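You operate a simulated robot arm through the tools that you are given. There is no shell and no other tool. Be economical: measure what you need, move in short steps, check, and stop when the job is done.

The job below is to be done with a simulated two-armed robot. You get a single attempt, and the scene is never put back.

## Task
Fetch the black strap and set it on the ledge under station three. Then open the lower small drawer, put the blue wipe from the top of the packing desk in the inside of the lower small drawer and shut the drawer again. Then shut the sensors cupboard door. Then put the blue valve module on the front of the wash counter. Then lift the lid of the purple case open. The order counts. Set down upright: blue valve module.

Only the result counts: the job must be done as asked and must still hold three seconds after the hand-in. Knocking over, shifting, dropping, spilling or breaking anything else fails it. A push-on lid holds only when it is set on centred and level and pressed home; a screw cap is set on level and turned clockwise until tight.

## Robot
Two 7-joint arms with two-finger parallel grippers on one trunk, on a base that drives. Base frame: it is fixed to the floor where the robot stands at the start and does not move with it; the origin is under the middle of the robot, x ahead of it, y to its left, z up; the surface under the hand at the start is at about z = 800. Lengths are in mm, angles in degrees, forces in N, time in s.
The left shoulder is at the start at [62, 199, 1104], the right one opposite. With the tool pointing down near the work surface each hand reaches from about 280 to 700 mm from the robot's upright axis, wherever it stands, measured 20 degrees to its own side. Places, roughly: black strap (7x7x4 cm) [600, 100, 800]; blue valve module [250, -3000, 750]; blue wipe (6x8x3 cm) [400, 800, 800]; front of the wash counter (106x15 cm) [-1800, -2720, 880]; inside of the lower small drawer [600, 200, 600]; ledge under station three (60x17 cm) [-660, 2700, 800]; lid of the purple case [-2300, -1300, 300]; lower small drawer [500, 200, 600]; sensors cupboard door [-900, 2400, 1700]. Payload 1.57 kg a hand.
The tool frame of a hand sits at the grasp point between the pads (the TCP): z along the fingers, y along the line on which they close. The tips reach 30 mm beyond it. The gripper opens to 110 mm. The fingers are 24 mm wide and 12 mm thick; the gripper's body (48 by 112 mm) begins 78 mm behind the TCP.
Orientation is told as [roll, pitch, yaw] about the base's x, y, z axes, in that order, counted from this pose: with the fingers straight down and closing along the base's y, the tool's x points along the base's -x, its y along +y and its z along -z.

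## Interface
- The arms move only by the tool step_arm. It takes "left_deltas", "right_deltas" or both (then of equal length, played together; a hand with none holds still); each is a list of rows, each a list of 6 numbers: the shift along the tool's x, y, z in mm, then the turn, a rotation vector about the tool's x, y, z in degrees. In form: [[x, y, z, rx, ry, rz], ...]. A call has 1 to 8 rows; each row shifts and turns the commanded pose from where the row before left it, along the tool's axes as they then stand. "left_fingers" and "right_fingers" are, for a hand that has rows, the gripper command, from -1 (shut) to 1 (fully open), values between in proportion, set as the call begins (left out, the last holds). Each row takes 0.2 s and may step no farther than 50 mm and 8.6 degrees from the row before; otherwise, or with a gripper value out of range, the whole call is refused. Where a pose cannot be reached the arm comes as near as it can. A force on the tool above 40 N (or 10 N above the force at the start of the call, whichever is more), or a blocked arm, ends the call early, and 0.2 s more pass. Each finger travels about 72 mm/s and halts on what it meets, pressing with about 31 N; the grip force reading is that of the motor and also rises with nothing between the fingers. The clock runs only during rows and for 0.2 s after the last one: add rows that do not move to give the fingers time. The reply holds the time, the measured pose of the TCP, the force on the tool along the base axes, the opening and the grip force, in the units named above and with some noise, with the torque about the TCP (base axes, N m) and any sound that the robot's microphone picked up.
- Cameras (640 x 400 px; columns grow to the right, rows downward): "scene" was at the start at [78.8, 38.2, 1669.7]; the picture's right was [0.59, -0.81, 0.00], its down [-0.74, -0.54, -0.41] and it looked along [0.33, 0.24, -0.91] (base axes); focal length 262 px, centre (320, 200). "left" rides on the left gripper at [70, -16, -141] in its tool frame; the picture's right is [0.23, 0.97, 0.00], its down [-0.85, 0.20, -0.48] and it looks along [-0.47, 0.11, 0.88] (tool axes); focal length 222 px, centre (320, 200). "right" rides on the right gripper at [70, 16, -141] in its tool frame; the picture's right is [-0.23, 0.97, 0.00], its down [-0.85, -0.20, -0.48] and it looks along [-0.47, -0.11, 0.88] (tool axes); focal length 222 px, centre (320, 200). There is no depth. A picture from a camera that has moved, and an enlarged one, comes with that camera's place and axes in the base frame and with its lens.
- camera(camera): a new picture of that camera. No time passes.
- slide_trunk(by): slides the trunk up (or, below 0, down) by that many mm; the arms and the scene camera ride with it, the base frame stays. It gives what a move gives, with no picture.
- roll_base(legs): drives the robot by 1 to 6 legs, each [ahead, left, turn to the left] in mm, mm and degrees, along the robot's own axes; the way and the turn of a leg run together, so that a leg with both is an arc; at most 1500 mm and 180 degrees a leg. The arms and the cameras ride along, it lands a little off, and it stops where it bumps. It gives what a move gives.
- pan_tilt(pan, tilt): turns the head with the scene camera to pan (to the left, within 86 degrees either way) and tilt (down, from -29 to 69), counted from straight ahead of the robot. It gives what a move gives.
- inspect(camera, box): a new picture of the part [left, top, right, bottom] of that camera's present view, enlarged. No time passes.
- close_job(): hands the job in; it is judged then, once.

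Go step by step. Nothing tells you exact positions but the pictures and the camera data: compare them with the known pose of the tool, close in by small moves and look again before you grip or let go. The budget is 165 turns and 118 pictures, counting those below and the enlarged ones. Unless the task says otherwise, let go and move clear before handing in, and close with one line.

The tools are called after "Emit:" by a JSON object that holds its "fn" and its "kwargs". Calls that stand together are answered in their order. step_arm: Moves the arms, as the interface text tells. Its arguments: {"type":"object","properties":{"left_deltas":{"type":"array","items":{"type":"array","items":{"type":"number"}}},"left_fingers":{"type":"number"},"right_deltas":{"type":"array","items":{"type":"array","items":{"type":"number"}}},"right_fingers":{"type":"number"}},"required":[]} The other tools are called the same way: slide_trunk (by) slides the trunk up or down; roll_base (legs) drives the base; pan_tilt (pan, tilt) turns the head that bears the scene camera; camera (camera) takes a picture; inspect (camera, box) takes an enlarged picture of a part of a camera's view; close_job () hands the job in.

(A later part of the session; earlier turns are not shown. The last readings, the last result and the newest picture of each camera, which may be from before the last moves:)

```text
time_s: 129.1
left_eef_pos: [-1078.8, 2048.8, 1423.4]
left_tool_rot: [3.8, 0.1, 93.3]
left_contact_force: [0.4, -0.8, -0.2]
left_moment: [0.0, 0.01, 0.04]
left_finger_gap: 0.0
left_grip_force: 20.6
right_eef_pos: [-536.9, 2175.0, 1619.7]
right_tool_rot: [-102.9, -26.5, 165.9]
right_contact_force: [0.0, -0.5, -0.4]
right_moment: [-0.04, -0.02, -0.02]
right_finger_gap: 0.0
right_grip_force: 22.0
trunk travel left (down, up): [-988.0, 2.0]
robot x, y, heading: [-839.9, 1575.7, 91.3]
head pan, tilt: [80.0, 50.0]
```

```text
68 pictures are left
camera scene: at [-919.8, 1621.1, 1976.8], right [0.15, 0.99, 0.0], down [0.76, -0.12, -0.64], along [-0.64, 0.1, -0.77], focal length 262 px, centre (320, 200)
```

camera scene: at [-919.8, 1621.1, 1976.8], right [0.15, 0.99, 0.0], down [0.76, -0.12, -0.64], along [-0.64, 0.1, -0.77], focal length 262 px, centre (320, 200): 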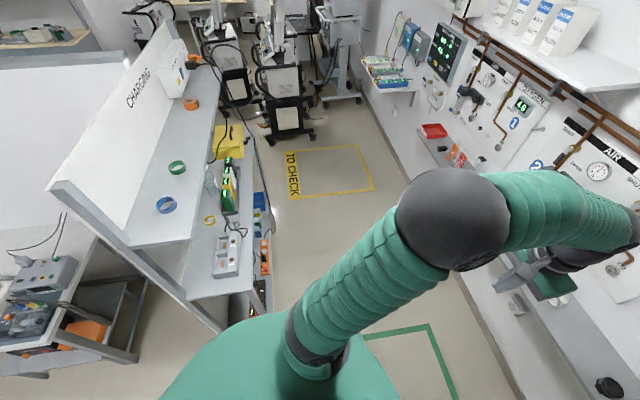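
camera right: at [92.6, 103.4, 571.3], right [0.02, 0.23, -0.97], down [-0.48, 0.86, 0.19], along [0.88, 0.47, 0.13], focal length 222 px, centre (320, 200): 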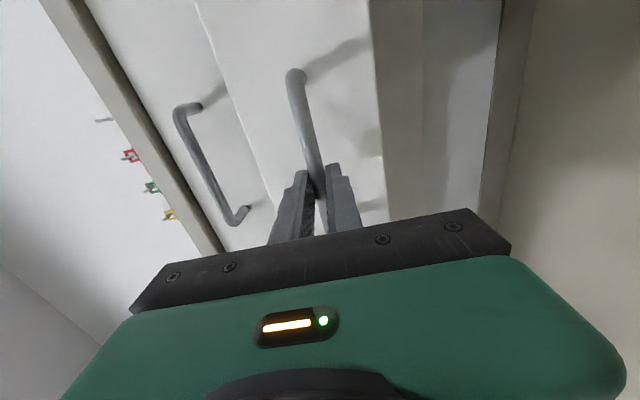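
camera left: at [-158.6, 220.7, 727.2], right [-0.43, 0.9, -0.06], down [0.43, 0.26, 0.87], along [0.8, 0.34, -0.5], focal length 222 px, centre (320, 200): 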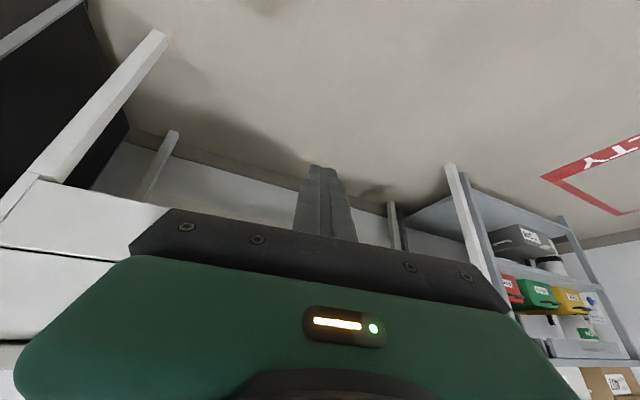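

A bench stands to the left, so instead of strafing I'll back off slightly and turn left 40°, which swings the right hand to the door's outer side.

Emit:
{"fn": "roll_base", "kwargs": {"legs": [[-110, 0, 0], [0, 0, 40]]}}

Emit:
{"fn": "pan_tilt", "kwargs": {"pan": -35, "tilt": 25}}

Emit:
{"fn": "camera", "kwargs": {"camera": "scene"}}

```text
time_s: 132.1
left_eef_pos: [-1321.7, 1676.5, 1425.3]
left_tool_rot: [3.9, -0.1, 133.1]
left_contact_force: [-0.7, -0.3, 0.6]
left_moment: [-0.01, 0.02, 0.01]
left_finger_gap: 0.0
left_grip_force: 20.8
right_eef_pos: [-985.5, 2122.4, 1620.7]
right_tool_rot: [-102.8, -26.5, -154.1]
right_contact_force: [-0.3, -0.1, 0.1]
right_moment: [0.01, 0.01, 0.02]
right_finger_gap: 0.4
right_grip_force: 20.6
trunk travel left (down, up): [-988.0, 2.0]
robot x, y, heading: [-836.1, 1466.5, 131.5]
head pan, tilt: [80.0, 50.0]
```

```text
time_s: 134.1
left_eef_pos: [-1325.5, 1676.6, 1423.2]
left_tool_rot: [3.6, 0.1, 133.1]
left_contact_force: [-1.0, 0.8, -0.5]
left_moment: [-0.02, 0.01, 0.01]
left_finger_gap: 0.0
left_grip_force: 21.9
right_eef_pos: [-991.6, 2121.1, 1619.9]
right_tool_rot: [-102.7, -26.5, -154.1]
right_contact_force: [-0.5, -0.2, 0.7]
right_moment: [0.0, 0.02, 0.01]
right_finger_gap: 0.0
right_grip_force: 21.3
trunk travel left (down, up): [-988.0, 2.0]
robot x, y, heading: [-839.0, 1467.3, 131.3]
head pan, tilt: [-35.0, 25.0]
```

```text
67 pictures are left
camera scene: at [-873.7, 1584.9, 2014.1], right [0.99, 0.11, 0.0], down [0.05, -0.42, -0.91], along [-0.1, 0.9, -0.42], focal length 262 px, centre (320, 200)
```

scene: 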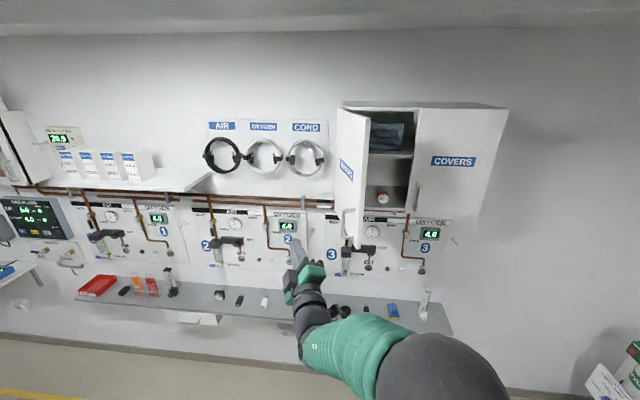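

I'll bring the hand to about [-930,2310], just outside the door's outer face.

Emit:
{"fn": "roll_base", "kwargs": {"legs": [[102, -171, 0]]}}

Emit:
{"fn": "camera", "kwargs": {"camera": "scene"}}

```text
time_s: 135.7
left_eef_pos: [-1278.8, 1851.1, 1423.0]
left_tool_rot: [3.0, 0.0, 133.1]
left_contact_force: [-0.3, -0.9, -0.2]
left_moment: [0.06, -0.1, 0.02]
left_finger_gap: 0.0
left_grip_force: 21.3
right_eef_pos: [-944.7, 2294.0, 1625.8]
right_tool_rot: [-103.1, -25.8, -153.9]
right_contact_force: [-0.6, -0.4, 0.3]
right_moment: [-0.02, 0.01, -0.1]
right_finger_gap: 0.1
right_grip_force: 21.9
trunk travel left (down, up): [-988.0, 2.0]
robot x, y, heading: [-781.0, 1655.6, 131.4]
head pan, tilt: [-35.0, 25.0]
```

```text
66 pictures are left
camera scene: at [-834.0, 1750.9, 2014.9], right [0.99, 0.11, 0.01], down [0.06, -0.41, -0.91], along [-0.09, 0.91, -0.41], focal length 262 px, centre (320, 200)
```

scene: 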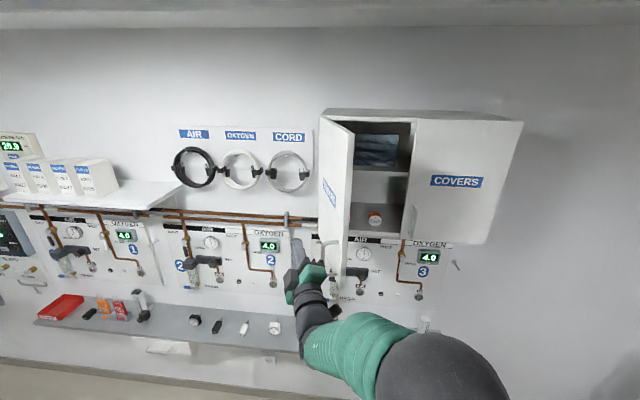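

The hand is at the outer side of the door. Now I push it along its arc.

Emit:
{"fn": "roll_base", "kwargs": {"legs": [[-57, -142, 0], [5, -78, 0]]}}

Emit:
{"fn": "camera", "kwargs": {"camera": "scene"}}

```text
time_s: 137.7
left_eef_pos: [-1072.7, 1962.3, 1424.2]
left_tool_rot: [3.7, -0.1, 133.5]
left_contact_force: [-0.2, -0.2, 0.2]
left_moment: [0.03, -0.03, 0.02]
left_finger_gap: 0.0
left_grip_force: 21.1
right_eef_pos: [-738.6, 2408.2, 1621.3]
right_tool_rot: [-103.0, -26.4, -153.5]
right_contact_force: [0.5, -0.3, 0.4]
right_moment: [-0.01, 0.01, -0.02]
right_finger_gap: 0.0
right_grip_force: 21.6
trunk travel left (down, up): [-988.0, 2.0]
robot x, y, heading: [-584.6, 1760.0, 131.5]
head pan, tilt: [-35.0, 25.0]
```

```text
65 pictures are left
camera scene: at [-599.0, 1893.1, 2013.3], right [0.99, 0.11, -0.01], down [0.04, -0.43, -0.9], along [-0.1, 0.9, -0.43], focal length 262 px, centre (320, 200)
```

scene: 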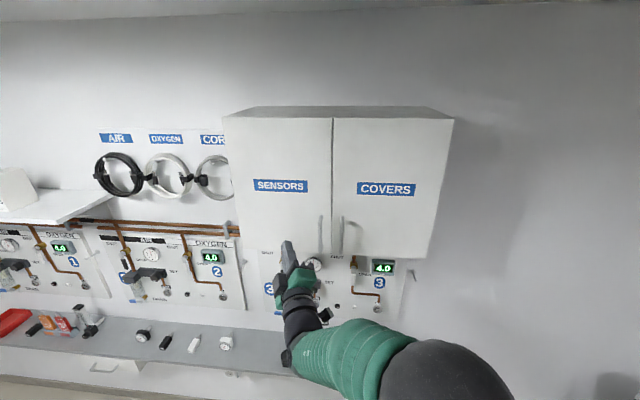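

The door swung shut. I'll check that it is flush.

Emit:
{"fn": "inspect", "kwargs": {"camera": "scene", "box": [210, 90, 470, 270]}}

```text
2.22 times, centred on (340, 180) of scene
camera zoom: at [-599.0, 1893.1, 2013.3], right [0.99, 0.11, -0.01], down [0.04, -0.43, -0.9], along [-0.1, 0.9, -0.43], focal length 582 px, centre (276, 244)
```

zoom: 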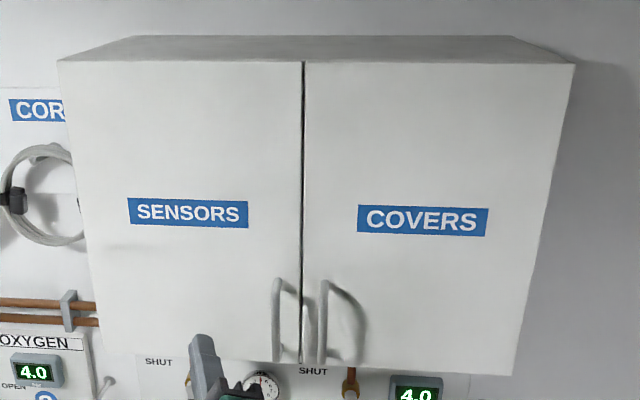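

It looks shut; I'll press it gently to make sure it's fully home.

Emit:
{"fn": "roll_base", "kwargs": {"legs": [[43, -64, 0], [30, -26, 0]]}}

Emit:
{"fn": "camera", "kwargs": {"camera": "scene"}}

```text
time_s: 138.9
left_eef_pos: [-1076.9, 1996.5, 1421.3]
left_tool_rot: [1.6, -0.8, 133.5]
left_contact_force: [-0.7, -0.7, 0.6]
left_moment: [0.13, -0.06, -0.02]
left_finger_gap: 0.0
left_grip_force: 20.9
right_eef_pos: [-756.0, 2425.6, 1639.0]
right_tool_rot: [-104.6, -23.9, -151.3]
right_contact_force: [-0.7, -0.2, 0.3]
right_moment: [-0.01, 0.03, -0.07]
right_finger_gap: 0.2
right_grip_force: 20.9
trunk travel left (down, up): [-988.0, 2.0]
robot x, y, heading: [-564.0, 1839.4, 131.3]
head pan, tilt: [-35.0, 25.0]
stopped in leg 1: the force on the tool passed its limit at 181 N (the readings are from after the stop); the commanded pose is now the measured one
```

```text
63 pictures are left
camera scene: at [-637.3, 1904.3, 2015.5], right [0.99, 0.11, 0.02], down [0.07, -0.4, -0.92], along [-0.09, 0.91, -0.4], focal length 262 px, centre (320, 200)
```

scene: 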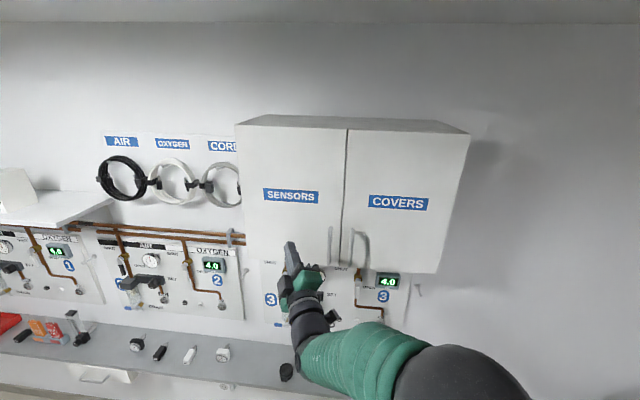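

The sensors door is firmly shut. I'll back away, lower the trunk and turn towards the far side of the room for the valve module.

Emit:
{"fn": "roll_base", "kwargs": {"legs": [[-60, 80, 0], [-190, 120, 0]]}}

Emit:
{"fn": "slide_trunk", "kwargs": {"by": -290}}

Emit:
{"fn": "inspect", "kwargs": {"camera": "scene", "box": [160, 50, 560, 300]}}

Emit:
{"fn": "roll_base", "kwargs": {"legs": [[0, 0, 139]]}}

Emit:
{"fn": "pan_tilt", "kwargs": {"pan": 0, "tilt": 18}}

Emit:
{"fn": "camera", "kwargs": {"camera": "scene"}}

```text
time_s: 141.4
left_eef_pos: [-1014.5, 1735.8, 1429.1]
left_tool_rot: [4.4, -0.4, 133.2]
left_contact_force: [0.8, 0.9, -0.5]
left_moment: [-0.11, 0.05, 0.01]
left_finger_gap: 0.1
left_grip_force: 21.1
right_eef_pos: [-686.2, 2174.3, 1619.6]
right_tool_rot: [-103.2, -26.4, -152.0]
right_contact_force: [1.7, 0.0, -0.4]
right_moment: [0.03, 0.0, 0.06]
right_finger_gap: 0.0
right_grip_force: 20.8
trunk travel left (down, up): [-988.0, 2.0]
robot x, y, heading: [-543.5, 1524.6, 131.3]
head pan, tilt: [-35.0, 25.0]
```

```text
time_s: 144.3
left_eef_pos: [-1064.9, 1687.8, 1127.4]
left_tool_rot: [1.6, -0.4, 133.4]
left_contact_force: [-0.5, -0.6, -0.3]
left_moment: [0.05, -0.08, 0.01]
left_finger_gap: 0.1
left_grip_force: 21.1
right_eef_pos: [-744.8, 2118.0, 1345.7]
right_tool_rot: [-104.2, -23.6, -151.3]
right_contact_force: [-0.5, -0.1, -0.1]
right_moment: [0.01, 0.0, -0.12]
right_finger_gap: 0.0
right_grip_force: 21.2
trunk travel left (down, up): [-698.0, 292.0]
robot x, y, heading: [-548.5, 1519.7, 131.5]
head pan, tilt: [-35.0, 25.0]
```

```text
1.60 times, centred on (360, 175) of scene
camera zoom: at [-596.1, 1624.6, 1724.7], right [0.99, 0.11, 0.01], down [0.06, -0.41, -0.91], along [-0.1, 0.9, -0.42], focal length 419 px, centre (256, 240)
```

zoom: 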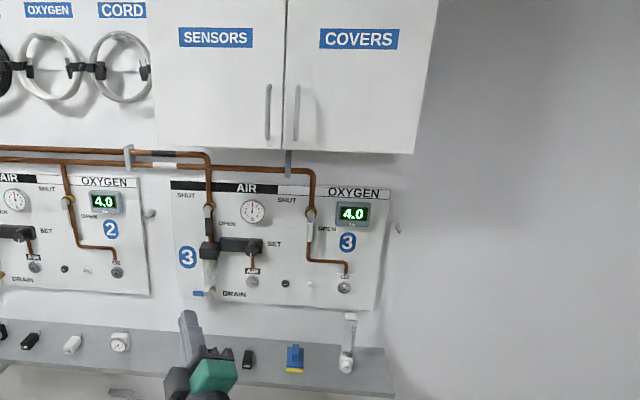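

```text
time_s: 150.4
left_eef_pos: [-273.3, 1057.4, 1130.6]
left_tool_rot: [2.4, -0.5, -87.2]
left_contact_force: [-0.1, -0.2, 0.0]
left_moment: [0.02, 0.01, 0.01]
left_finger_gap: 0.0
left_grip_force: 21.3
right_eef_pos: [-797.8, 939.9, 1341.5]
right_tool_rot: [-104.0, -24.5, -12.1]
right_contact_force: [0.0, -0.1, -0.3]
right_moment: [0.02, 0.0, -0.02]
right_finger_gap: 0.0
right_grip_force: 21.1
trunk travel left (down, up): [-698.0, 292.0]
robot x, y, heading: [-544.8, 1523.3, -89.2]
head pan, tilt: [-35.0, 25.0]
```

```text
time_s: 151.4
left_eef_pos: [-272.7, 1060.5, 1131.5]
left_tool_rot: [2.3, -0.5, -87.1]
left_contact_force: [1.0, -0.6, 1.3]
left_moment: [0.05, 0.0, 0.01]
left_finger_gap: 0.0
left_grip_force: 22.2
right_eef_pos: [-798.0, 942.0, 1342.8]
right_tool_rot: [-104.0, -24.4, -12.0]
right_contact_force: [-0.4, 0.7, -0.3]
right_moment: [-0.01, 0.0, 0.01]
right_finger_gap: 0.0
right_grip_force: 21.4
trunk travel left (down, up): [-698.0, 292.0]
robot x, y, heading: [-542.9, 1521.1, -88.8]
head pan, tilt: [0.0, 18.0]
```

```text
61 pictures are left
camera scene: at [-544.2, 1396.2, 1735.4], right [-1.0, -0.02, 0.0], down [-0.01, 0.31, -0.95], along [0.02, -0.95, -0.31], focal length 262 px, centre (320, 200)
```

scene: 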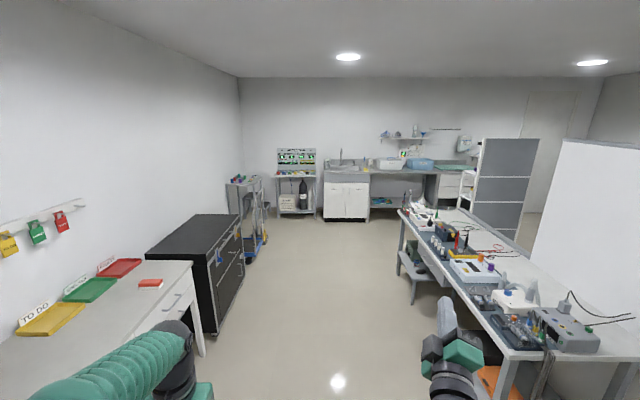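

The cupboard is shut. The way down the room is clear; I'll drive towards the far wall and look again.

Emit:
{"fn": "roll_base", "kwargs": {"legs": [[1500, 50, 0], [1450, 150, 0]]}}

Emit:
{"fn": "camera", "kwargs": {"camera": "scene"}}

```text
refused: leg 1 is longer than a leg can be; nothing moved
```

```text
60 pictures are left
camera scene: at [-544.2, 1396.2, 1735.4], right [-1.0, -0.02, 0.0], down [-0.01, 0.31, -0.95], along [0.02, -0.95, -0.31], focal length 262 px, centre (320, 200)
```

scene: 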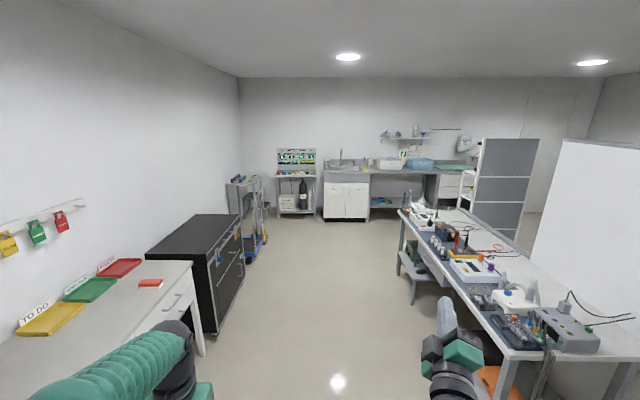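

Emit:
{"fn": "roll_base", "kwargs": {"legs": [[1450, 50, 0], [1450, 150, 0]]}}

Emit:
{"fn": "camera", "kwargs": {"camera": "scene"}}

```text
time_s: 165.4
left_eef_pos: [-32.1, -1824.6, 1132.0]
left_tool_rot: [2.3, -0.6, -87.6]
left_contact_force: [0.6, 0.2, -0.5]
left_moment: [-0.04, -0.01, 0.01]
left_finger_gap: 0.0
left_grip_force: 21.4
right_eef_pos: [-557.8, -1941.9, 1343.3]
right_tool_rot: [-104.0, -24.4, -12.3]
right_contact_force: [-0.8, 0.1, -0.2]
right_moment: [0.02, 0.02, 0.0]
right_finger_gap: 0.0
right_grip_force: 21.7
trunk travel left (down, up): [-698.0, 292.0]
robot x, y, heading: [-306.8, -1358.7, -89.0]
head pan, tilt: [0.0, 18.0]
```

```text
59 pictures are left
camera scene: at [-300.7, -1486.4, 1735.5], right [-1.0, -0.01, 0.0], down [0.0, 0.31, -0.95], along [0.01, -0.95, -0.31], focal length 262 px, centre (320, 200)
```

scene: 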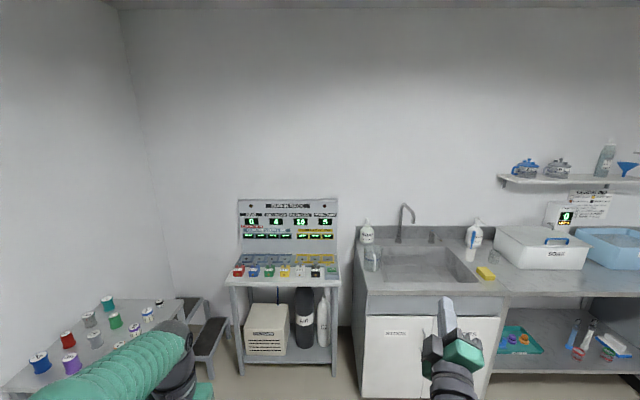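

I can see a test-stand table with coloured items and the wash counter to its right. Enlarging the stand.

Emit:
{"fn": "inspect", "kwargs": {"camera": "scene", "box": [215, 190, 355, 300]}}

Emit:
{"fn": "inspect", "kwargs": {"camera": "scene", "box": [340, 200, 640, 330]}}

```text
3.64 times, centred on (285, 245) of scene
camera zoom: at [-300.7, -1486.4, 1735.5], right [-1.0, -0.01, 0.0], down [0.0, 0.31, -0.95], along [0.01, -0.95, -0.31], focal length 953 px, centre (447, 36)
```

zoom: 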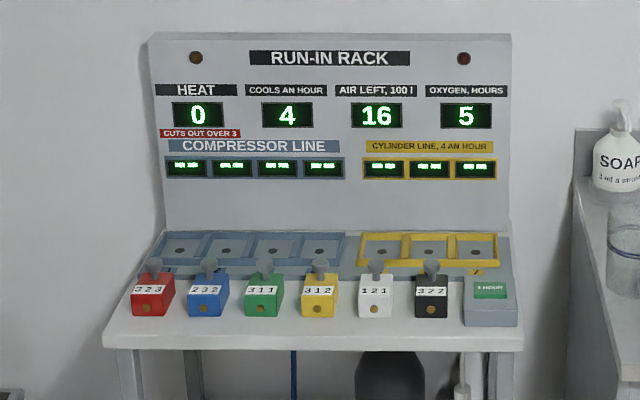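

```text
2.13 times, centred on (490, 265) of scene
camera zoom: at [-300.7, -1486.4, 1735.5], right [-1.0, -0.01, 0.0], down [0.0, 0.31, -0.95], along [0.01, -0.95, -0.31], focal length 559 px, centre (-43, 61)
```

zoom: 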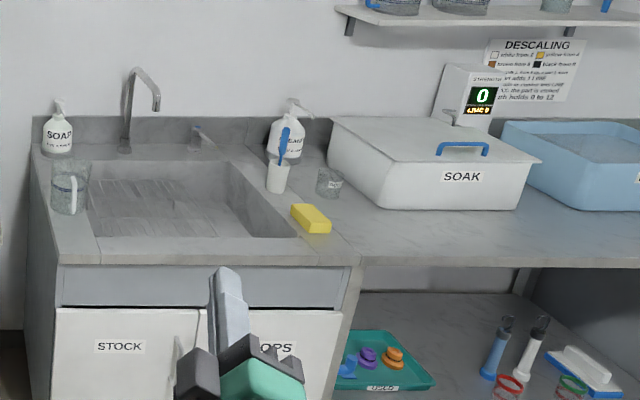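

The blue module (232) stands second from the left, at about x 140, y -2950. I'll drive up so the left hand can reach it.

Emit:
{"fn": "roll_base", "kwargs": {"legs": [[900, 240, -1]]}}

Emit:
{"fn": "pan_tilt", "kwargs": {"pan": 15, "tilt": 45}}

Emit:
{"fn": "camera", "kwargs": {"camera": "scene"}}

Emit:
{"fn": "camera", "kwargs": {"camera": "left"}}

```text
time_s: 170.3
left_eef_pos: [213.4, -2728.0, 1131.5]
left_tool_rot: [2.4, -0.5, -87.9]
left_contact_force: [-0.1, -0.3, -0.7]
left_moment: [-0.03, -0.02, -0.01]
left_finger_gap: 0.2
left_grip_force: 21.3
right_eef_pos: [-312.2, -2838.7, 1343.2]
right_tool_rot: [-104.1, -24.6, -12.8]
right_contact_force: [0.5, 0.4, 0.4]
right_moment: [-0.02, 0.0, 0.03]
right_finger_gap: 0.1
right_grip_force: 21.4
trunk travel left (down, up): [-698.0, 292.0]
robot x, y, heading: [-49.2, -2261.1, -89.8]
head pan, tilt: [0.0, 18.0]
```

```text
time_s: 171.2
left_eef_pos: [215.0, -2727.0, 1131.9]
left_tool_rot: [2.1, -0.5, -88.0]
left_contact_force: [0.1, -0.1, -0.3]
left_moment: [0.0, 0.02, 0.0]
left_finger_gap: 0.2
left_grip_force: 21.6
right_eef_pos: [-312.0, -2838.4, 1343.4]
right_tool_rot: [-104.0, -24.4, -12.8]
right_contact_force: [-0.6, -0.7, -0.1]
right_moment: [0.01, 0.0, -0.01]
right_finger_gap: 0.0
right_grip_force: 21.7
trunk travel left (down, up): [-698.0, 292.0]
robot x, y, heading: [-47.7, -2264.6, -89.9]
head pan, tilt: [15.0, 45.0]
```

```text
56 pictures are left
camera scene: at [-30.3, -2374.3, 1693.6], right [-0.97, -0.26, 0.0], down [-0.19, 0.68, -0.71], along [0.19, -0.68, -0.71], focal length 262 px, centre (320, 200)
```

scene: 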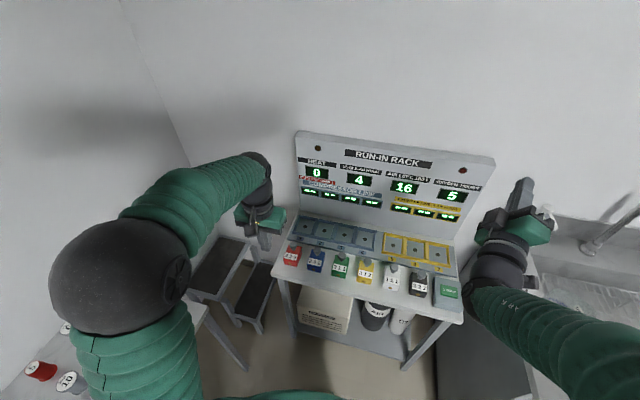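

```text
55 pictures are left
camera left: at [190.1, -2657.9, 1269.9], right [0.96, 0.26, 0.04], down [0.21, -0.84, 0.49], along [0.16, -0.47, -0.87], focal length 222 px, centre (320, 200)
```

left: 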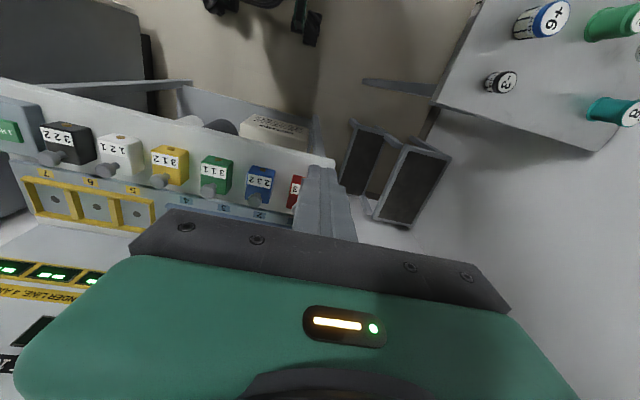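

The blue module sits at about [136,-2905]. I'll move the left hand above it, level it and look.

Emit:
{"fn": "step_arm", "kwargs": {"left_deltas": [[-20, -26, 0, 1, 0.3, 1], [-20, -26, 20, 1, 0.3, 1], [-30, -26, 30, 0, 0, 0], [-30, 0, 35, 0, 0, 0], [-20, 0, 35, 0, 0, 0], [-20, 0, 30, 0, 0, 0]], "left_fingers": 0.49}}

Emit:
{"fn": "camera", "kwargs": {"camera": "left"}}

```text
time_s: 172.7
left_eef_pos: [139.2, -2869.4, 978.1]
left_tool_rot: [0.2, 0.2, -90.0]
left_contact_force: [0.4, 0.9, -0.1]
left_moment: [0.04, 0.0, 0.02]
left_finger_gap: 82.1
left_grip_force: 0.1
right_eef_pos: [-312.8, -2840.5, 1341.7]
right_tool_rot: [-104.0, -24.3, -12.8]
right_contact_force: [-0.1, -0.2, 0.1]
right_moment: [0.0, 0.04, -0.01]
right_finger_gap: 0.2
right_grip_force: 21.5
trunk travel left (down, up): [-698.0, 292.0]
robot x, y, heading: [-50.6, -2261.2, -90.0]
head pan, tilt: [15.0, 45.0]
```

```text
54 pictures are left
camera left: at [121.5, -2801.1, 1117.9], right [0.97, 0.23, 0.01], down [0.2, -0.86, 0.48], along [0.11, -0.46, -0.88], focal length 222 px, centre (320, 200)
```

left: 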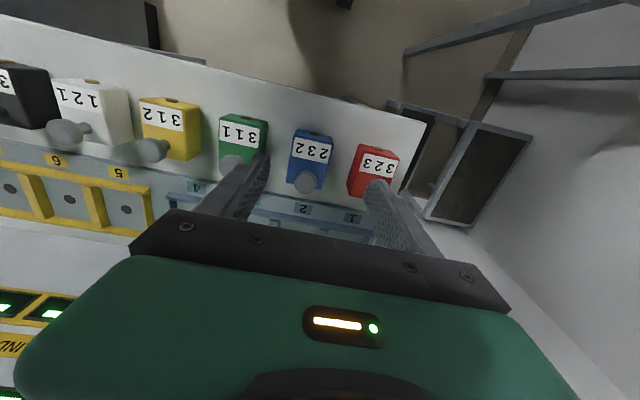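

Emit:
{"fn": "inspect", "kwargs": {"camera": "left", "box": [200, 100, 420, 240]}}

```text
2.86 times, centred on (310, 170) of left
camera zoom: at [121.5, -2801.1, 1117.9], right [0.97, 0.23, 0.01], down [0.2, -0.86, 0.48], along [0.11, -0.46, -0.88], focal length 635 px, centre (349, 286)
```

zoom: 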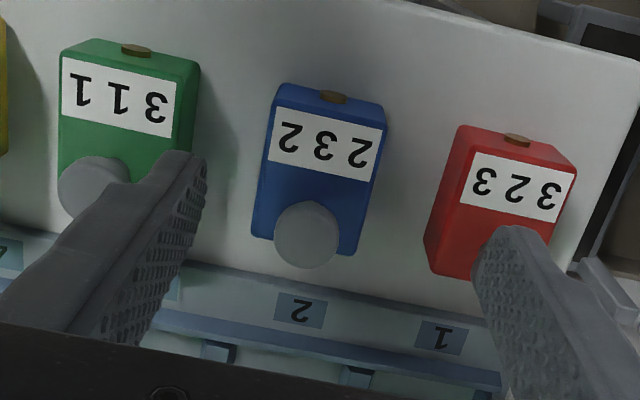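

The module is about 60 mm wide with its centre at about [131,-2902], and gaps of ~30 mm to its neighbours. I'll centre over it, go lower and check.

Emit:
{"fn": "step_arm", "kwargs": {"left_deltas": [[-16, -4.5, 0, 0, 0, 0], [-16, -4.5, 20, 0, 0, 0], [0, 0, 40, 0, 0, 0], [0, 0, 38, 0, 0, 0]], "left_fingers": 0.46}}

Emit:
{"fn": "inspect", "kwargs": {"camera": "left", "box": [180, 80, 440, 240]}}

```text
time_s: 173.7
left_eef_pos: [128.1, -2902.3, 883.5]
left_tool_rot: [0.1, 0.1, -89.9]
left_contact_force: [-0.9, 0.2, -0.6]
left_moment: [-0.01, -0.01, -0.02]
left_finger_gap: 80.0
left_grip_force: 0.0
right_eef_pos: [-311.3, -2840.0, 1342.8]
right_tool_rot: [-104.2, -24.4, -12.7]
right_contact_force: [-0.2, -1.1, -0.1]
right_moment: [0.02, 0.02, -0.05]
right_finger_gap: 0.2
right_grip_force: 21.5
trunk travel left (down, up): [-698.0, 292.0]
robot x, y, heading: [-46.9, -2260.8, -89.5]
head pan, tilt: [15.0, 45.0]
```

```text
2.46 times, centred on (310, 160) of left
camera zoom: at [111.1, -2833.3, 1022.6], right [0.97, 0.23, 0.0], down [0.2, -0.86, 0.48], along [0.11, -0.46, -0.88], focal length 547 px, centre (345, 298)
```

zoom: 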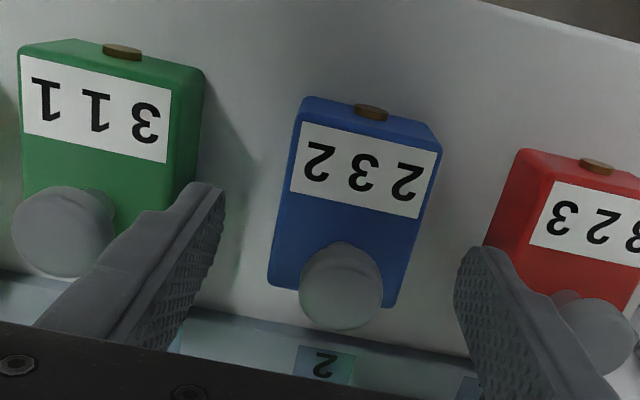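

The module spans x 103–162, its top near z 797. I'll shift 3 mm and go down in steps.

Emit:
{"fn": "step_arm", "kwargs": {"left_deltas": [[0, 3.5, 20, 0, 0, 0], [0, 0, 30, 0, 0, 0], [0, 0, 25, 0, 0, 0]]}}

Emit:
{"fn": "camera", "kwargs": {"camera": "left"}}

Emit:
{"fn": "inspect", "kwargs": {"camera": "scene", "box": [230, 180, 430, 310]}}

```text
time_s: 174.4
left_eef_pos: [132.9, -2900.6, 809.9]
left_tool_rot: [0.3, -0.2, -90.0]
left_contact_force: [-0.1, -3.6, 2.5]
left_moment: [-0.11, 0.16, 0.17]
left_finger_gap: 80.1
left_grip_force: 0.1
right_eef_pos: [-312.7, -2835.1, 1344.8]
right_tool_rot: [-104.3, -24.5, -12.8]
right_contact_force: [-0.1, 0.4, -0.3]
right_moment: [0.05, -0.01, 0.02]
right_finger_gap: 0.0
right_grip_force: 21.0
trunk travel left (down, up): [-698.0, 292.0]
robot x, y, heading: [-51.6, -2262.0, -89.7]
head pan, tilt: [15.0, 45.0]
```

```text
51 pictures are left
camera left: at [116.0, -2830.5, 949.6], right [0.97, 0.23, 0.0], down [0.2, -0.85, 0.48], along [0.11, -0.47, -0.88], focal length 222 px, centre (320, 200)
```

left: 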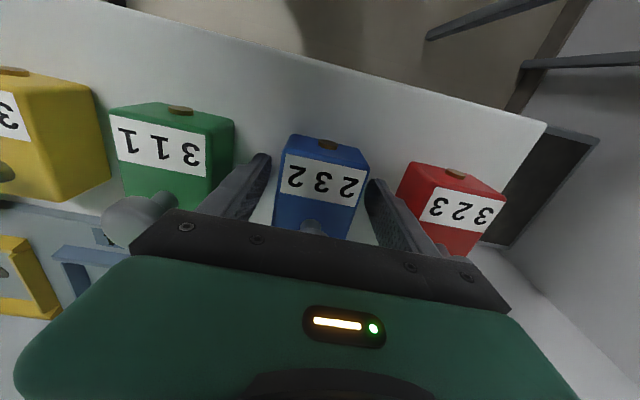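

```text
3.08 times, centred on (330, 245) of scene
camera zoom: at [-31.0, -2372.1, 1693.9], right [-0.96, -0.26, 0.0], down [-0.19, 0.68, -0.71], along [0.19, -0.68, -0.71], focal length 807 px, centre (289, 62)
```

zoom: 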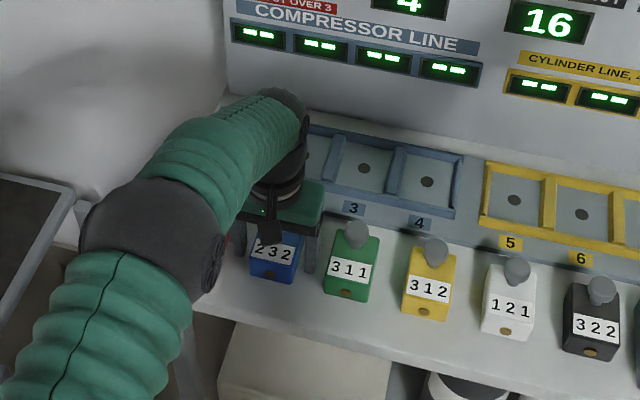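

A small force shows; I'll hold a moment to see whether it's only a transient, then creep down.

Emit:
{"fn": "step_arm", "kwargs": {"left_deltas": [[0, 0, 0, 0, 0, 0], [0, 0, 0, 0, 0, 0]]}}

Emit:
{"fn": "inspect", "kwargs": {"camera": "left", "box": [200, 110, 440, 270]}}

```text
time_s: 175.1
left_eef_pos: [134.1, -2900.0, 810.7]
left_tool_rot: [0.4, -0.1, -90.0]
left_contact_force: [0.2, -1.3, 15.3]
left_moment: [0.08, 0.66, 0.04]
left_finger_gap: 79.9
left_grip_force: 0.2
right_eef_pos: [-313.3, -2835.8, 1344.6]
right_tool_rot: [-104.2, -24.5, -12.9]
right_contact_force: [0.2, 0.3, 0.1]
right_moment: [0.04, -0.01, 0.01]
right_finger_gap: 0.1
right_grip_force: 21.3
trunk travel left (down, up): [-698.0, 292.0]
robot x, y, heading: [-51.0, -2259.6, -89.6]
head pan, tilt: [15.0, 45.0]
```

```text
2.50 times, centred on (320, 190) of left
camera zoom: at [115.8, -2830.8, 949.7], right [0.97, 0.23, 0.0], down [0.2, -0.85, 0.48], along [0.11, -0.47, -0.88], focal length 555 px, centre (320, 225)
```

zoom: 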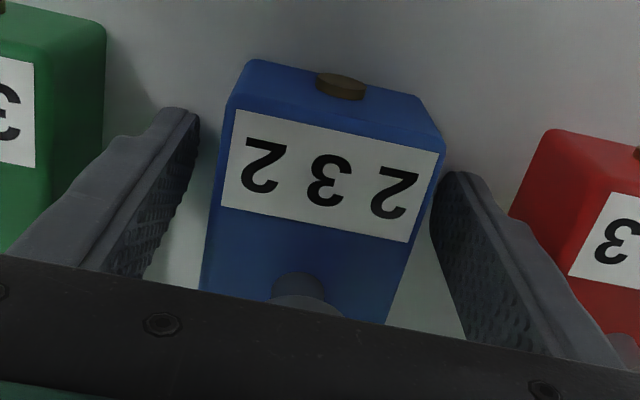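

The table is at about z 780, so the tips have just reached it. I'll lift 4 mm, centre and grip.

Emit:
{"fn": "step_arm", "kwargs": {"left_deltas": [[0, -2, -7, 0, 0, 0], [0, 0, 0, 0, 0, 0]]}}

Emit:
{"fn": "step_arm", "kwargs": {"left_deltas": [[0, 0, 0, 0, 0, 0], [0, 0, 0, 0, 0, 0], [0, 0, 0, 0, 0, 0], [0, 0, 0, 0, 0, 0]], "left_fingers": -1}}

Emit:
{"fn": "step_arm", "kwargs": {"left_deltas": [[0, 0, -10, 0, 0, 0], [0, 0, -20, 0, 0, 0], [0, 0, -30, 0, 0, 0], [0, 0, -40, 0, 0, 0]]}}

Emit:
{"fn": "camera", "kwargs": {"camera": "left"}}

```text
time_s: 175.7
left_eef_pos: [131.5, -2899.3, 815.4]
left_tool_rot: [0.3, 0.1, -90.0]
left_contact_force: [0.3, -0.5, 0.0]
left_moment: [-0.01, -0.01, -0.01]
left_finger_gap: 80.3
left_grip_force: 0.0
right_eef_pos: [-313.3, -2837.7, 1344.0]
right_tool_rot: [-104.2, -24.5, -12.8]
right_contact_force: [0.0, 1.1, 0.0]
right_moment: [0.01, -0.02, -0.02]
right_finger_gap: 0.1
right_grip_force: 21.3
trunk travel left (down, up): [-698.0, 292.0]
robot x, y, heading: [-52.0, -2262.0, -89.8]
head pan, tilt: [15.0, 45.0]
```

```text
time_s: 176.7
left_eef_pos: [131.7, -2899.7, 816.1]
left_tool_rot: [0.3, 0.1, -90.1]
left_contact_force: [-1.1, 0.4, 0.5]
left_moment: [0.08, 0.06, 0.02]
left_finger_gap: 55.6
left_grip_force: 31.2
right_eef_pos: [-312.5, -2839.0, 1344.2]
right_tool_rot: [-104.0, -24.5, -12.8]
right_contact_force: [-0.4, 0.0, 0.7]
right_moment: [0.02, 0.0, -0.04]
right_finger_gap: 0.0
right_grip_force: 21.4
trunk travel left (down, up): [-698.0, 292.0]
robot x, y, heading: [-52.6, -2263.4, -89.8]
head pan, tilt: [15.0, 45.0]
```

```text
time_s: 177.7
left_eef_pos: [132.7, -2899.5, 915.3]
left_tool_rot: [0.3, 0.1, -90.1]
left_contact_force: [0.7, 0.1, -3.2]
left_moment: [0.02, -0.01, -0.03]
left_finger_gap: 55.7
left_grip_force: 31.1
right_eef_pos: [-311.8, -2836.5, 1343.6]
right_tool_rot: [-104.2, -24.5, -12.8]
right_contact_force: [-0.5, 0.8, 0.1]
right_moment: [-0.03, 0.04, 0.06]
right_finger_gap: 0.1
right_grip_force: 20.8
trunk travel left (down, up): [-698.0, 292.0]
robot x, y, heading: [-47.4, -2261.5, -89.8]
head pan, tilt: [15.0, 45.0]
```

```text
48 pictures are left
camera left: at [116.1, -2830.7, 1054.6], right [0.97, 0.23, 0.01], down [0.2, -0.86, 0.48], along [0.11, -0.46, -0.88], focal length 222 px, centre (320, 200)
```

left: 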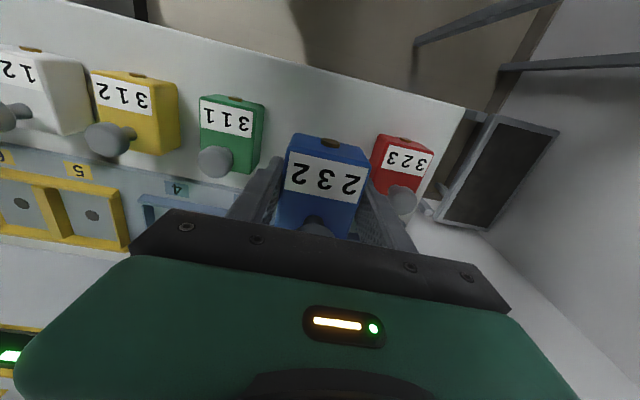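

The blue module is held, bottom about 35 mm below the TCP. I'll raise it, back off and look along the wash counter.

Emit:
{"fn": "step_arm", "kwargs": {"left_deltas": [[0, 0, -45, 0, 0, 0], [0, 0, -40, 0, 0, 0]]}}

Emit:
{"fn": "roll_base", "kwargs": {"legs": [[-400, 0, 0]]}}

Emit:
{"fn": "pan_tilt", "kwargs": {"pan": -60, "tilt": 25}}

Emit:
{"fn": "camera", "kwargs": {"camera": "scene"}}

```text
time_s: 178.2
left_eef_pos: [132.0, -2900.9, 1001.1]
left_tool_rot: [0.4, 0.1, -90.0]
left_contact_force: [-0.1, 0.7, -3.2]
left_moment: [-0.02, 0.01, 0.03]
left_finger_gap: 55.7
left_grip_force: 31.0
right_eef_pos: [-312.2, -2836.6, 1343.7]
right_tool_rot: [-104.2, -24.4, -12.8]
right_contact_force: [-0.5, 0.3, 0.1]
right_moment: [0.04, -0.05, 0.03]
right_finger_gap: 0.1
right_grip_force: 20.9
trunk travel left (down, up): [-698.0, 292.0]
robot x, y, heading: [-51.2, -2263.0, -89.9]
head pan, tilt: [15.0, 45.0]
```

```text
time_s: 180.7
left_eef_pos: [131.5, -2506.9, 998.4]
left_tool_rot: [0.2, 0.3, -90.0]
left_contact_force: [-1.0, 0.0, -3.9]
left_moment: [0.01, -0.04, 0.06]
left_finger_gap: 56.0
left_grip_force: 30.8
right_eef_pos: [-313.2, -2443.9, 1342.6]
right_tool_rot: [-104.0, -24.4, -12.7]
right_contact_force: [0.1, -0.2, -0.9]
right_moment: [-0.02, 0.02, 0.02]
right_finger_gap: 0.1
right_grip_force: 21.3
trunk travel left (down, up): [-698.0, 292.0]
robot x, y, heading: [-51.4, -1866.4, -89.5]
head pan, tilt: [15.0, 45.0]
```

```text
time_s: 182.2
left_eef_pos: [131.3, -2503.2, 1001.0]
left_tool_rot: [0.4, -0.1, -90.0]
left_contact_force: [0.2, -0.2, -3.1]
left_moment: [0.01, 0.03, 0.03]
left_finger_gap: 55.7
left_grip_force: 31.3
right_eef_pos: [-314.3, -2440.8, 1344.0]
right_tool_rot: [-104.0, -24.5, -12.7]
right_contact_force: [-0.3, -0.1, -0.3]
right_moment: [0.04, -0.02, 0.0]
right_finger_gap: 0.1
right_grip_force: 21.4
trunk travel left (down, up): [-698.0, 292.0]
robot x, y, heading: [-51.2, -1864.0, -89.8]
head pan, tilt: [-60.0, 25.0]
```

```text
47 pictures are left
camera scene: at [-133.2, -1947.7, 1724.1], right [-0.5, 0.86, 0.0], down [0.36, 0.22, -0.91], along [-0.78, -0.46, -0.42], focal length 262 px, centre (320, 200)
```

scene: 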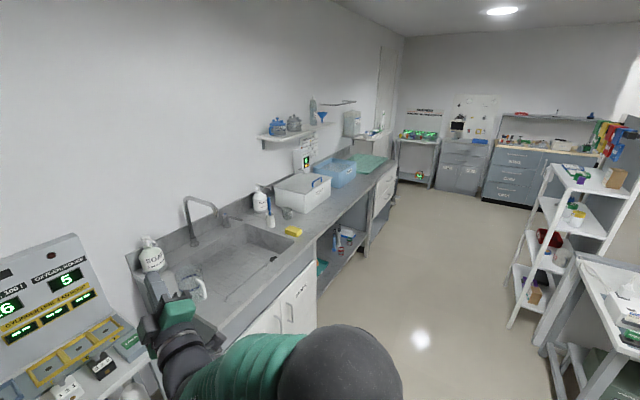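

The strip in front of the soak box looks free. I'll strafe right and close in on the counter.

Emit:
{"fn": "roll_base", "kwargs": {"legs": [[0, -1400, 0], [0, -270, 0]]}}

Emit:
{"fn": "pan_tilt", "kwargs": {"pan": 5, "tilt": 40}}

Emit:
{"fn": "camera", "kwargs": {"camera": "scene"}}

```text
time_s: 190.7
left_eef_pos: [-1534.7, -2507.5, 998.7]
left_tool_rot: [-0.4, 0.1, -90.2]
left_contact_force: [0.6, -0.1, -3.5]
left_moment: [0.05, 0.0, -0.03]
left_finger_gap: 55.6
left_grip_force: 31.0
right_eef_pos: [-1974.8, -2441.2, 1347.9]
right_tool_rot: [-104.3, -23.9, -13.0]
right_contact_force: [0.2, -0.1, 0.4]
right_moment: [0.01, -0.03, 0.06]
right_finger_gap: 0.0
right_grip_force: 21.4
trunk travel left (down, up): [-698.0, 292.0]
robot x, y, heading: [-1723.8, -1869.3, -90.1]
head pan, tilt: [-60.0, 25.0]
```

```text
time_s: 192.1
left_eef_pos: [-1548.4, -2505.1, 1001.9]
left_tool_rot: [0.5, 0.0, -90.3]
left_contact_force: [-0.2, 0.7, -3.6]
left_moment: [0.05, -0.02, 0.0]
left_finger_gap: 55.8
left_grip_force: 31.1
right_eef_pos: [-1993.4, -2438.5, 1344.3]
right_tool_rot: [-104.2, -24.7, -13.2]
right_contact_force: [0.8, 0.7, 0.5]
right_moment: [-0.03, 0.0, -0.03]
right_finger_gap: 0.0
right_grip_force: 21.5
trunk travel left (down, up): [-698.0, 292.0]
robot x, y, heading: [-1727.7, -1864.5, -90.3]
head pan, tilt: [5.0, 40.0]
```

```text
46 pictures are left
camera scene: at [-1725.7, -1988.4, 1700.7], right [-1.0, -0.08, 0.0], down [-0.05, 0.64, -0.76], along [0.07, -0.76, -0.64], focal length 262 px, centre (320, 200)
```

scene: 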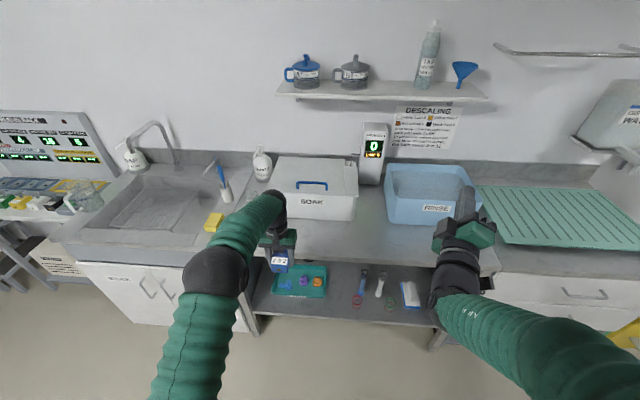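

The strip between y -2613 and -2809 is clear. I'll drive the hand to about [-1640,-2712] and lower.

Emit:
{"fn": "roll_base", "kwargs": {"legs": [[205, -90, 0.3]]}}

Emit:
{"fn": "camera", "kwargs": {"camera": "left"}}

Emit:
{"fn": "camera", "kwargs": {"camera": "scene"}}

```text
time_s: 193.8
left_eef_pos: [-1635.6, -2708.5, 1002.9]
left_tool_rot: [0.2, -0.2, -90.4]
left_contact_force: [-0.5, -0.1, -3.5]
left_moment: [0.02, 0.02, 0.02]
left_finger_gap: 55.9
left_grip_force: 31.1
right_eef_pos: [-2080.2, -2640.3, 1346.0]
right_tool_rot: [-104.4, -24.4, -13.0]
right_contact_force: [0.2, 0.6, 0.3]
right_moment: [-0.03, 0.02, -0.03]
right_finger_gap: 0.0
right_grip_force: 21.0
trunk travel left (down, up): [-698.0, 292.0]
robot x, y, heading: [-1817.6, -2075.3, -90.4]
head pan, tilt: [5.0, 40.0]
```

```text
45 pictures are left
camera left: at [-1652.8, -2638.2, 1142.3], right [0.98, 0.22, 0.0], down [0.19, -0.86, 0.48], along [0.11, -0.47, -0.88], focal length 222 px, centre (320, 200)
```

left: 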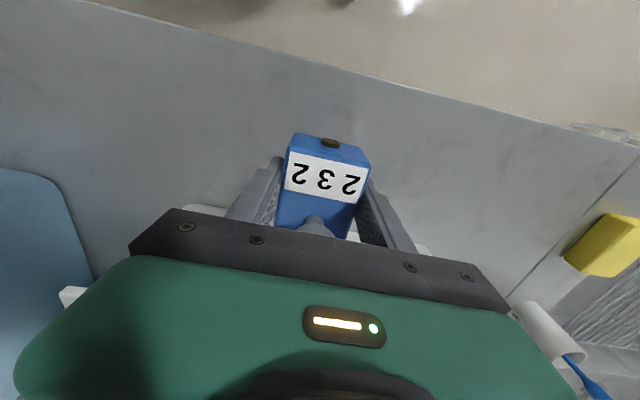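

```text
44 pictures are left
camera scene: at [-1809.5, -2188.1, 1701.0], right [-1.0, -0.08, 0.0], down [-0.05, 0.64, -0.77], along [0.06, -0.76, -0.64], focal length 262 px, centre (320, 200)
```

scene: 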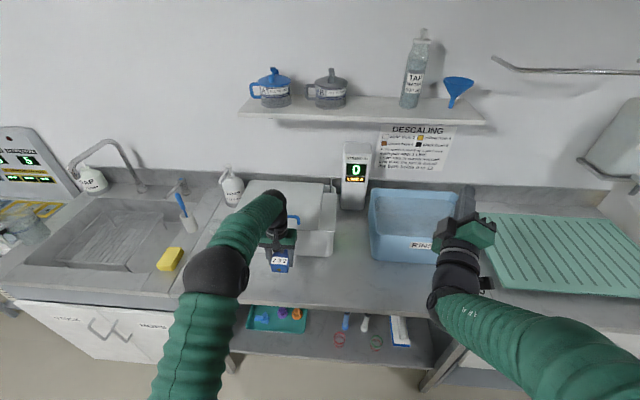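

Position is good. I'll lower the module to the counter.

Emit:
{"fn": "step_arm", "kwargs": {"left_deltas": [[0, 0, 30, 0, 0, 0], [0, 0, 30, 0, 0, 0], [0, 0, 15, 0, 0, 0], [0, 0, 0, 0, 0, 0]]}}

Emit:
{"fn": "step_arm", "kwargs": {"left_deltas": [[0, 0, 4, 0, 0, 0], [0, 0, 3, 0, 0, 0], [0, 0, 0, 0, 0, 0]]}}

Emit:
{"fn": "step_arm", "kwargs": {"left_deltas": [[0, 0, 2, 0, 0, 0], [0, 0, 2, 0, 0, 0], [0, 0, 0, 0, 0, 0]]}}

```text
time_s: 194.8
left_eef_pos: [-1636.1, -2708.6, 927.9]
left_tool_rot: [0.2, -0.1, -90.4]
left_contact_force: [0.0, -0.2, -3.8]
left_moment: [0.02, -0.05, -0.01]
left_finger_gap: 55.8
left_grip_force: 30.7
right_eef_pos: [-2081.1, -2639.6, 1346.6]
right_tool_rot: [-104.4, -24.3, -13.2]
right_contact_force: [0.0, 0.0, 0.1]
right_moment: [-0.01, 0.02, 0.01]
right_finger_gap: 0.1
right_grip_force: 20.7
trunk travel left (down, up): [-698.0, 292.0]
robot x, y, heading: [-1815.9, -2072.8, -90.4]
head pan, tilt: [5.0, 40.0]
```

```text
time_s: 195.6
left_eef_pos: [-1637.0, -2708.8, 920.1]
left_tool_rot: [0.3, 0.0, -90.5]
left_contact_force: [-0.3, 0.2, -2.3]
left_moment: [0.04, 0.01, 0.03]
left_finger_gap: 55.8
left_grip_force: 30.7
right_eef_pos: [-2081.8, -2640.3, 1345.5]
right_tool_rot: [-104.4, -24.4, -13.1]
right_contact_force: [-0.2, 0.3, -0.4]
right_moment: [-0.01, 0.03, 0.02]
right_finger_gap: 0.0
right_grip_force: 21.2
trunk travel left (down, up): [-698.0, 292.0]
robot x, y, heading: [-1814.9, -2069.8, -90.2]
head pan, tilt: [5.0, 40.0]
```

```text
time_s: 196.4
left_eef_pos: [-1636.2, -2709.7, 916.6]
left_tool_rot: [0.2, 0.0, -90.4]
left_contact_force: [-0.6, 0.0, -3.3]
left_moment: [0.02, 0.03, 0.0]
left_finger_gap: 55.7
left_grip_force: 30.9
right_eef_pos: [-2081.9, -2640.1, 1345.3]
right_tool_rot: [-104.4, -24.5, -13.2]
right_contact_force: [-0.5, -1.2, 0.1]
right_moment: [0.01, 0.0, 0.01]
right_finger_gap: 0.0
right_grip_force: 21.2
trunk travel left (down, up): [-698.0, 292.0]
robot x, y, heading: [-1817.7, -2070.6, -90.3]
head pan, tilt: [5.0, 40.0]
```

Emit:
{"fn": "step_arm", "kwargs": {"left_deltas": [[0, 0, 2, 0, 0, 0], [0, 0, 0, 0, 0, 0]]}}

Emit:
{"fn": "step_arm", "kwargs": {"left_deltas": [[0, 0, 2, 0, 0, 0], [0, 0, 0, 0, 0, 0]]}}

Emit:
{"fn": "step_arm", "kwargs": {"left_deltas": [[0, 0, 1, 0, 0, 0], [0, 0, 0, 0, 0, 0]]}}

```text
time_s: 197.0
left_eef_pos: [-1637.3, -2709.2, 914.5]
left_tool_rot: [0.3, -0.1, -90.5]
left_contact_force: [-0.7, -0.3, 1.5]
left_moment: [0.14, 0.1, 0.0]
left_finger_gap: 55.9
left_grip_force: 30.8
right_eef_pos: [-2081.9, -2640.1, 1345.3]
right_tool_rot: [-104.4, -24.5, -13.1]
right_contact_force: [1.0, -0.2, -0.2]
right_moment: [0.01, 0.01, -0.03]
right_finger_gap: 0.1
right_grip_force: 21.3
trunk travel left (down, up): [-698.0, 292.0]
robot x, y, heading: [-1810.7, -2070.0, -90.2]
head pan, tilt: [5.0, 40.0]
```

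```text
time_s: 197.6
left_eef_pos: [-1636.9, -2708.2, 915.3]
left_tool_rot: [0.2, -0.4, -90.3]
left_contact_force: [1.2, -3.9, 16.6]
left_moment: [0.5, 0.5, 0.06]
left_finger_gap: 55.8
left_grip_force: 31.6
right_eef_pos: [-2081.0, -2639.1, 1347.4]
right_tool_rot: [-104.5, -24.5, -13.1]
right_contact_force: [-0.7, 0.4, -0.5]
right_moment: [-0.02, 0.0, 0.03]
right_finger_gap: 0.1
right_grip_force: 21.3
trunk travel left (down, up): [-698.0, 292.0]
robot x, y, heading: [-1815.8, -2076.8, -90.3]
head pan, tilt: [5.0, 40.0]
```

```text
time_s: 198.2
left_eef_pos: [-1637.4, -2708.7, 913.6]
left_tool_rot: [0.4, -0.4, -90.4]
left_contact_force: [2.7, -5.7, 21.1]
left_moment: [-0.03, 0.62, 0.03]
left_finger_gap: 55.7
left_grip_force: 31.0
right_eef_pos: [-2081.7, -2637.6, 1345.4]
right_tool_rot: [-104.5, -24.5, -13.0]
right_contact_force: [0.2, 0.3, -0.8]
right_moment: [0.0, -0.04, 0.0]
right_finger_gap: 0.0
right_grip_force: 20.8
trunk travel left (down, up): [-698.0, 292.0]
robot x, y, heading: [-1819.0, -2071.4, -90.2]
head pan, tilt: [5.0, 40.0]
```

The module stands on the counter. I'll ease up 3 mm, open and rise straight up.

Emit:
{"fn": "step_arm", "kwargs": {"left_deltas": [[0, 0, -3, 0, 0, 0], [0, 0, 0, 0, 0, 0], [0, 0, 0, 0, 0, 0], [0, 0, 0, 0, 0, 0]], "left_fingers": 0.7}}

Emit:
{"fn": "step_arm", "kwargs": {"left_deltas": [[0, 0, -30, 0, 0, 0], [0, 0, -40, 0, 0, 0], [0, 0, -40, 0, 0, 0], [0, 0, -40, 0, 0, 0]]}}

Emit:
{"fn": "camera", "kwargs": {"camera": "left"}}

```text
time_s: 199.2
left_eef_pos: [-1637.8, -2708.5, 914.6]
left_tool_rot: [0.3, 0.0, -90.4]
left_contact_force: [0.4, -0.1, 0.4]
left_moment: [0.0, 0.03, -0.01]
left_finger_gap: 93.7
left_grip_force: 0.1
right_eef_pos: [-2081.9, -2640.9, 1345.3]
right_tool_rot: [-104.4, -24.5, -13.1]
right_contact_force: [-0.5, 0.2, -0.3]
right_moment: [0.0, 0.03, 0.01]
right_finger_gap: 0.0
right_grip_force: 21.4
trunk travel left (down, up): [-698.0, 292.0]
robot x, y, heading: [-1813.3, -2070.1, -90.3]
head pan, tilt: [5.0, 40.0]
```

```text
time_s: 200.2
left_eef_pos: [-1634.7, -2705.0, 1065.3]
left_tool_rot: [0.2, -0.3, -90.4]
left_contact_force: [-0.1, 0.6, -0.8]
left_moment: [-0.03, 0.01, 0.01]
left_finger_gap: 93.4
left_grip_force: 0.0
right_eef_pos: [-2081.7, -2639.3, 1347.0]
right_tool_rot: [-104.4, -24.5, -13.1]
right_contact_force: [-0.3, 0.5, 0.6]
right_moment: [0.02, 0.0, -0.04]
right_finger_gap: 0.2
right_grip_force: 21.3
trunk travel left (down, up): [-698.0, 292.0]
robot x, y, heading: [-1813.9, -2071.8, -90.4]
head pan, tilt: [5.0, 40.0]
```

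```text
43 pictures are left
camera left: at [-1653.3, -2636.6, 1204.9], right [0.98, 0.22, 0.0], down [0.19, -0.86, 0.48], along [0.11, -0.47, -0.88], focal length 222 px, centre (320, 200)
```

left: 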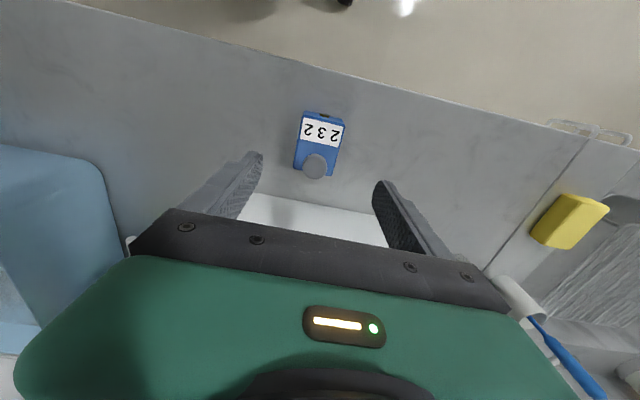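

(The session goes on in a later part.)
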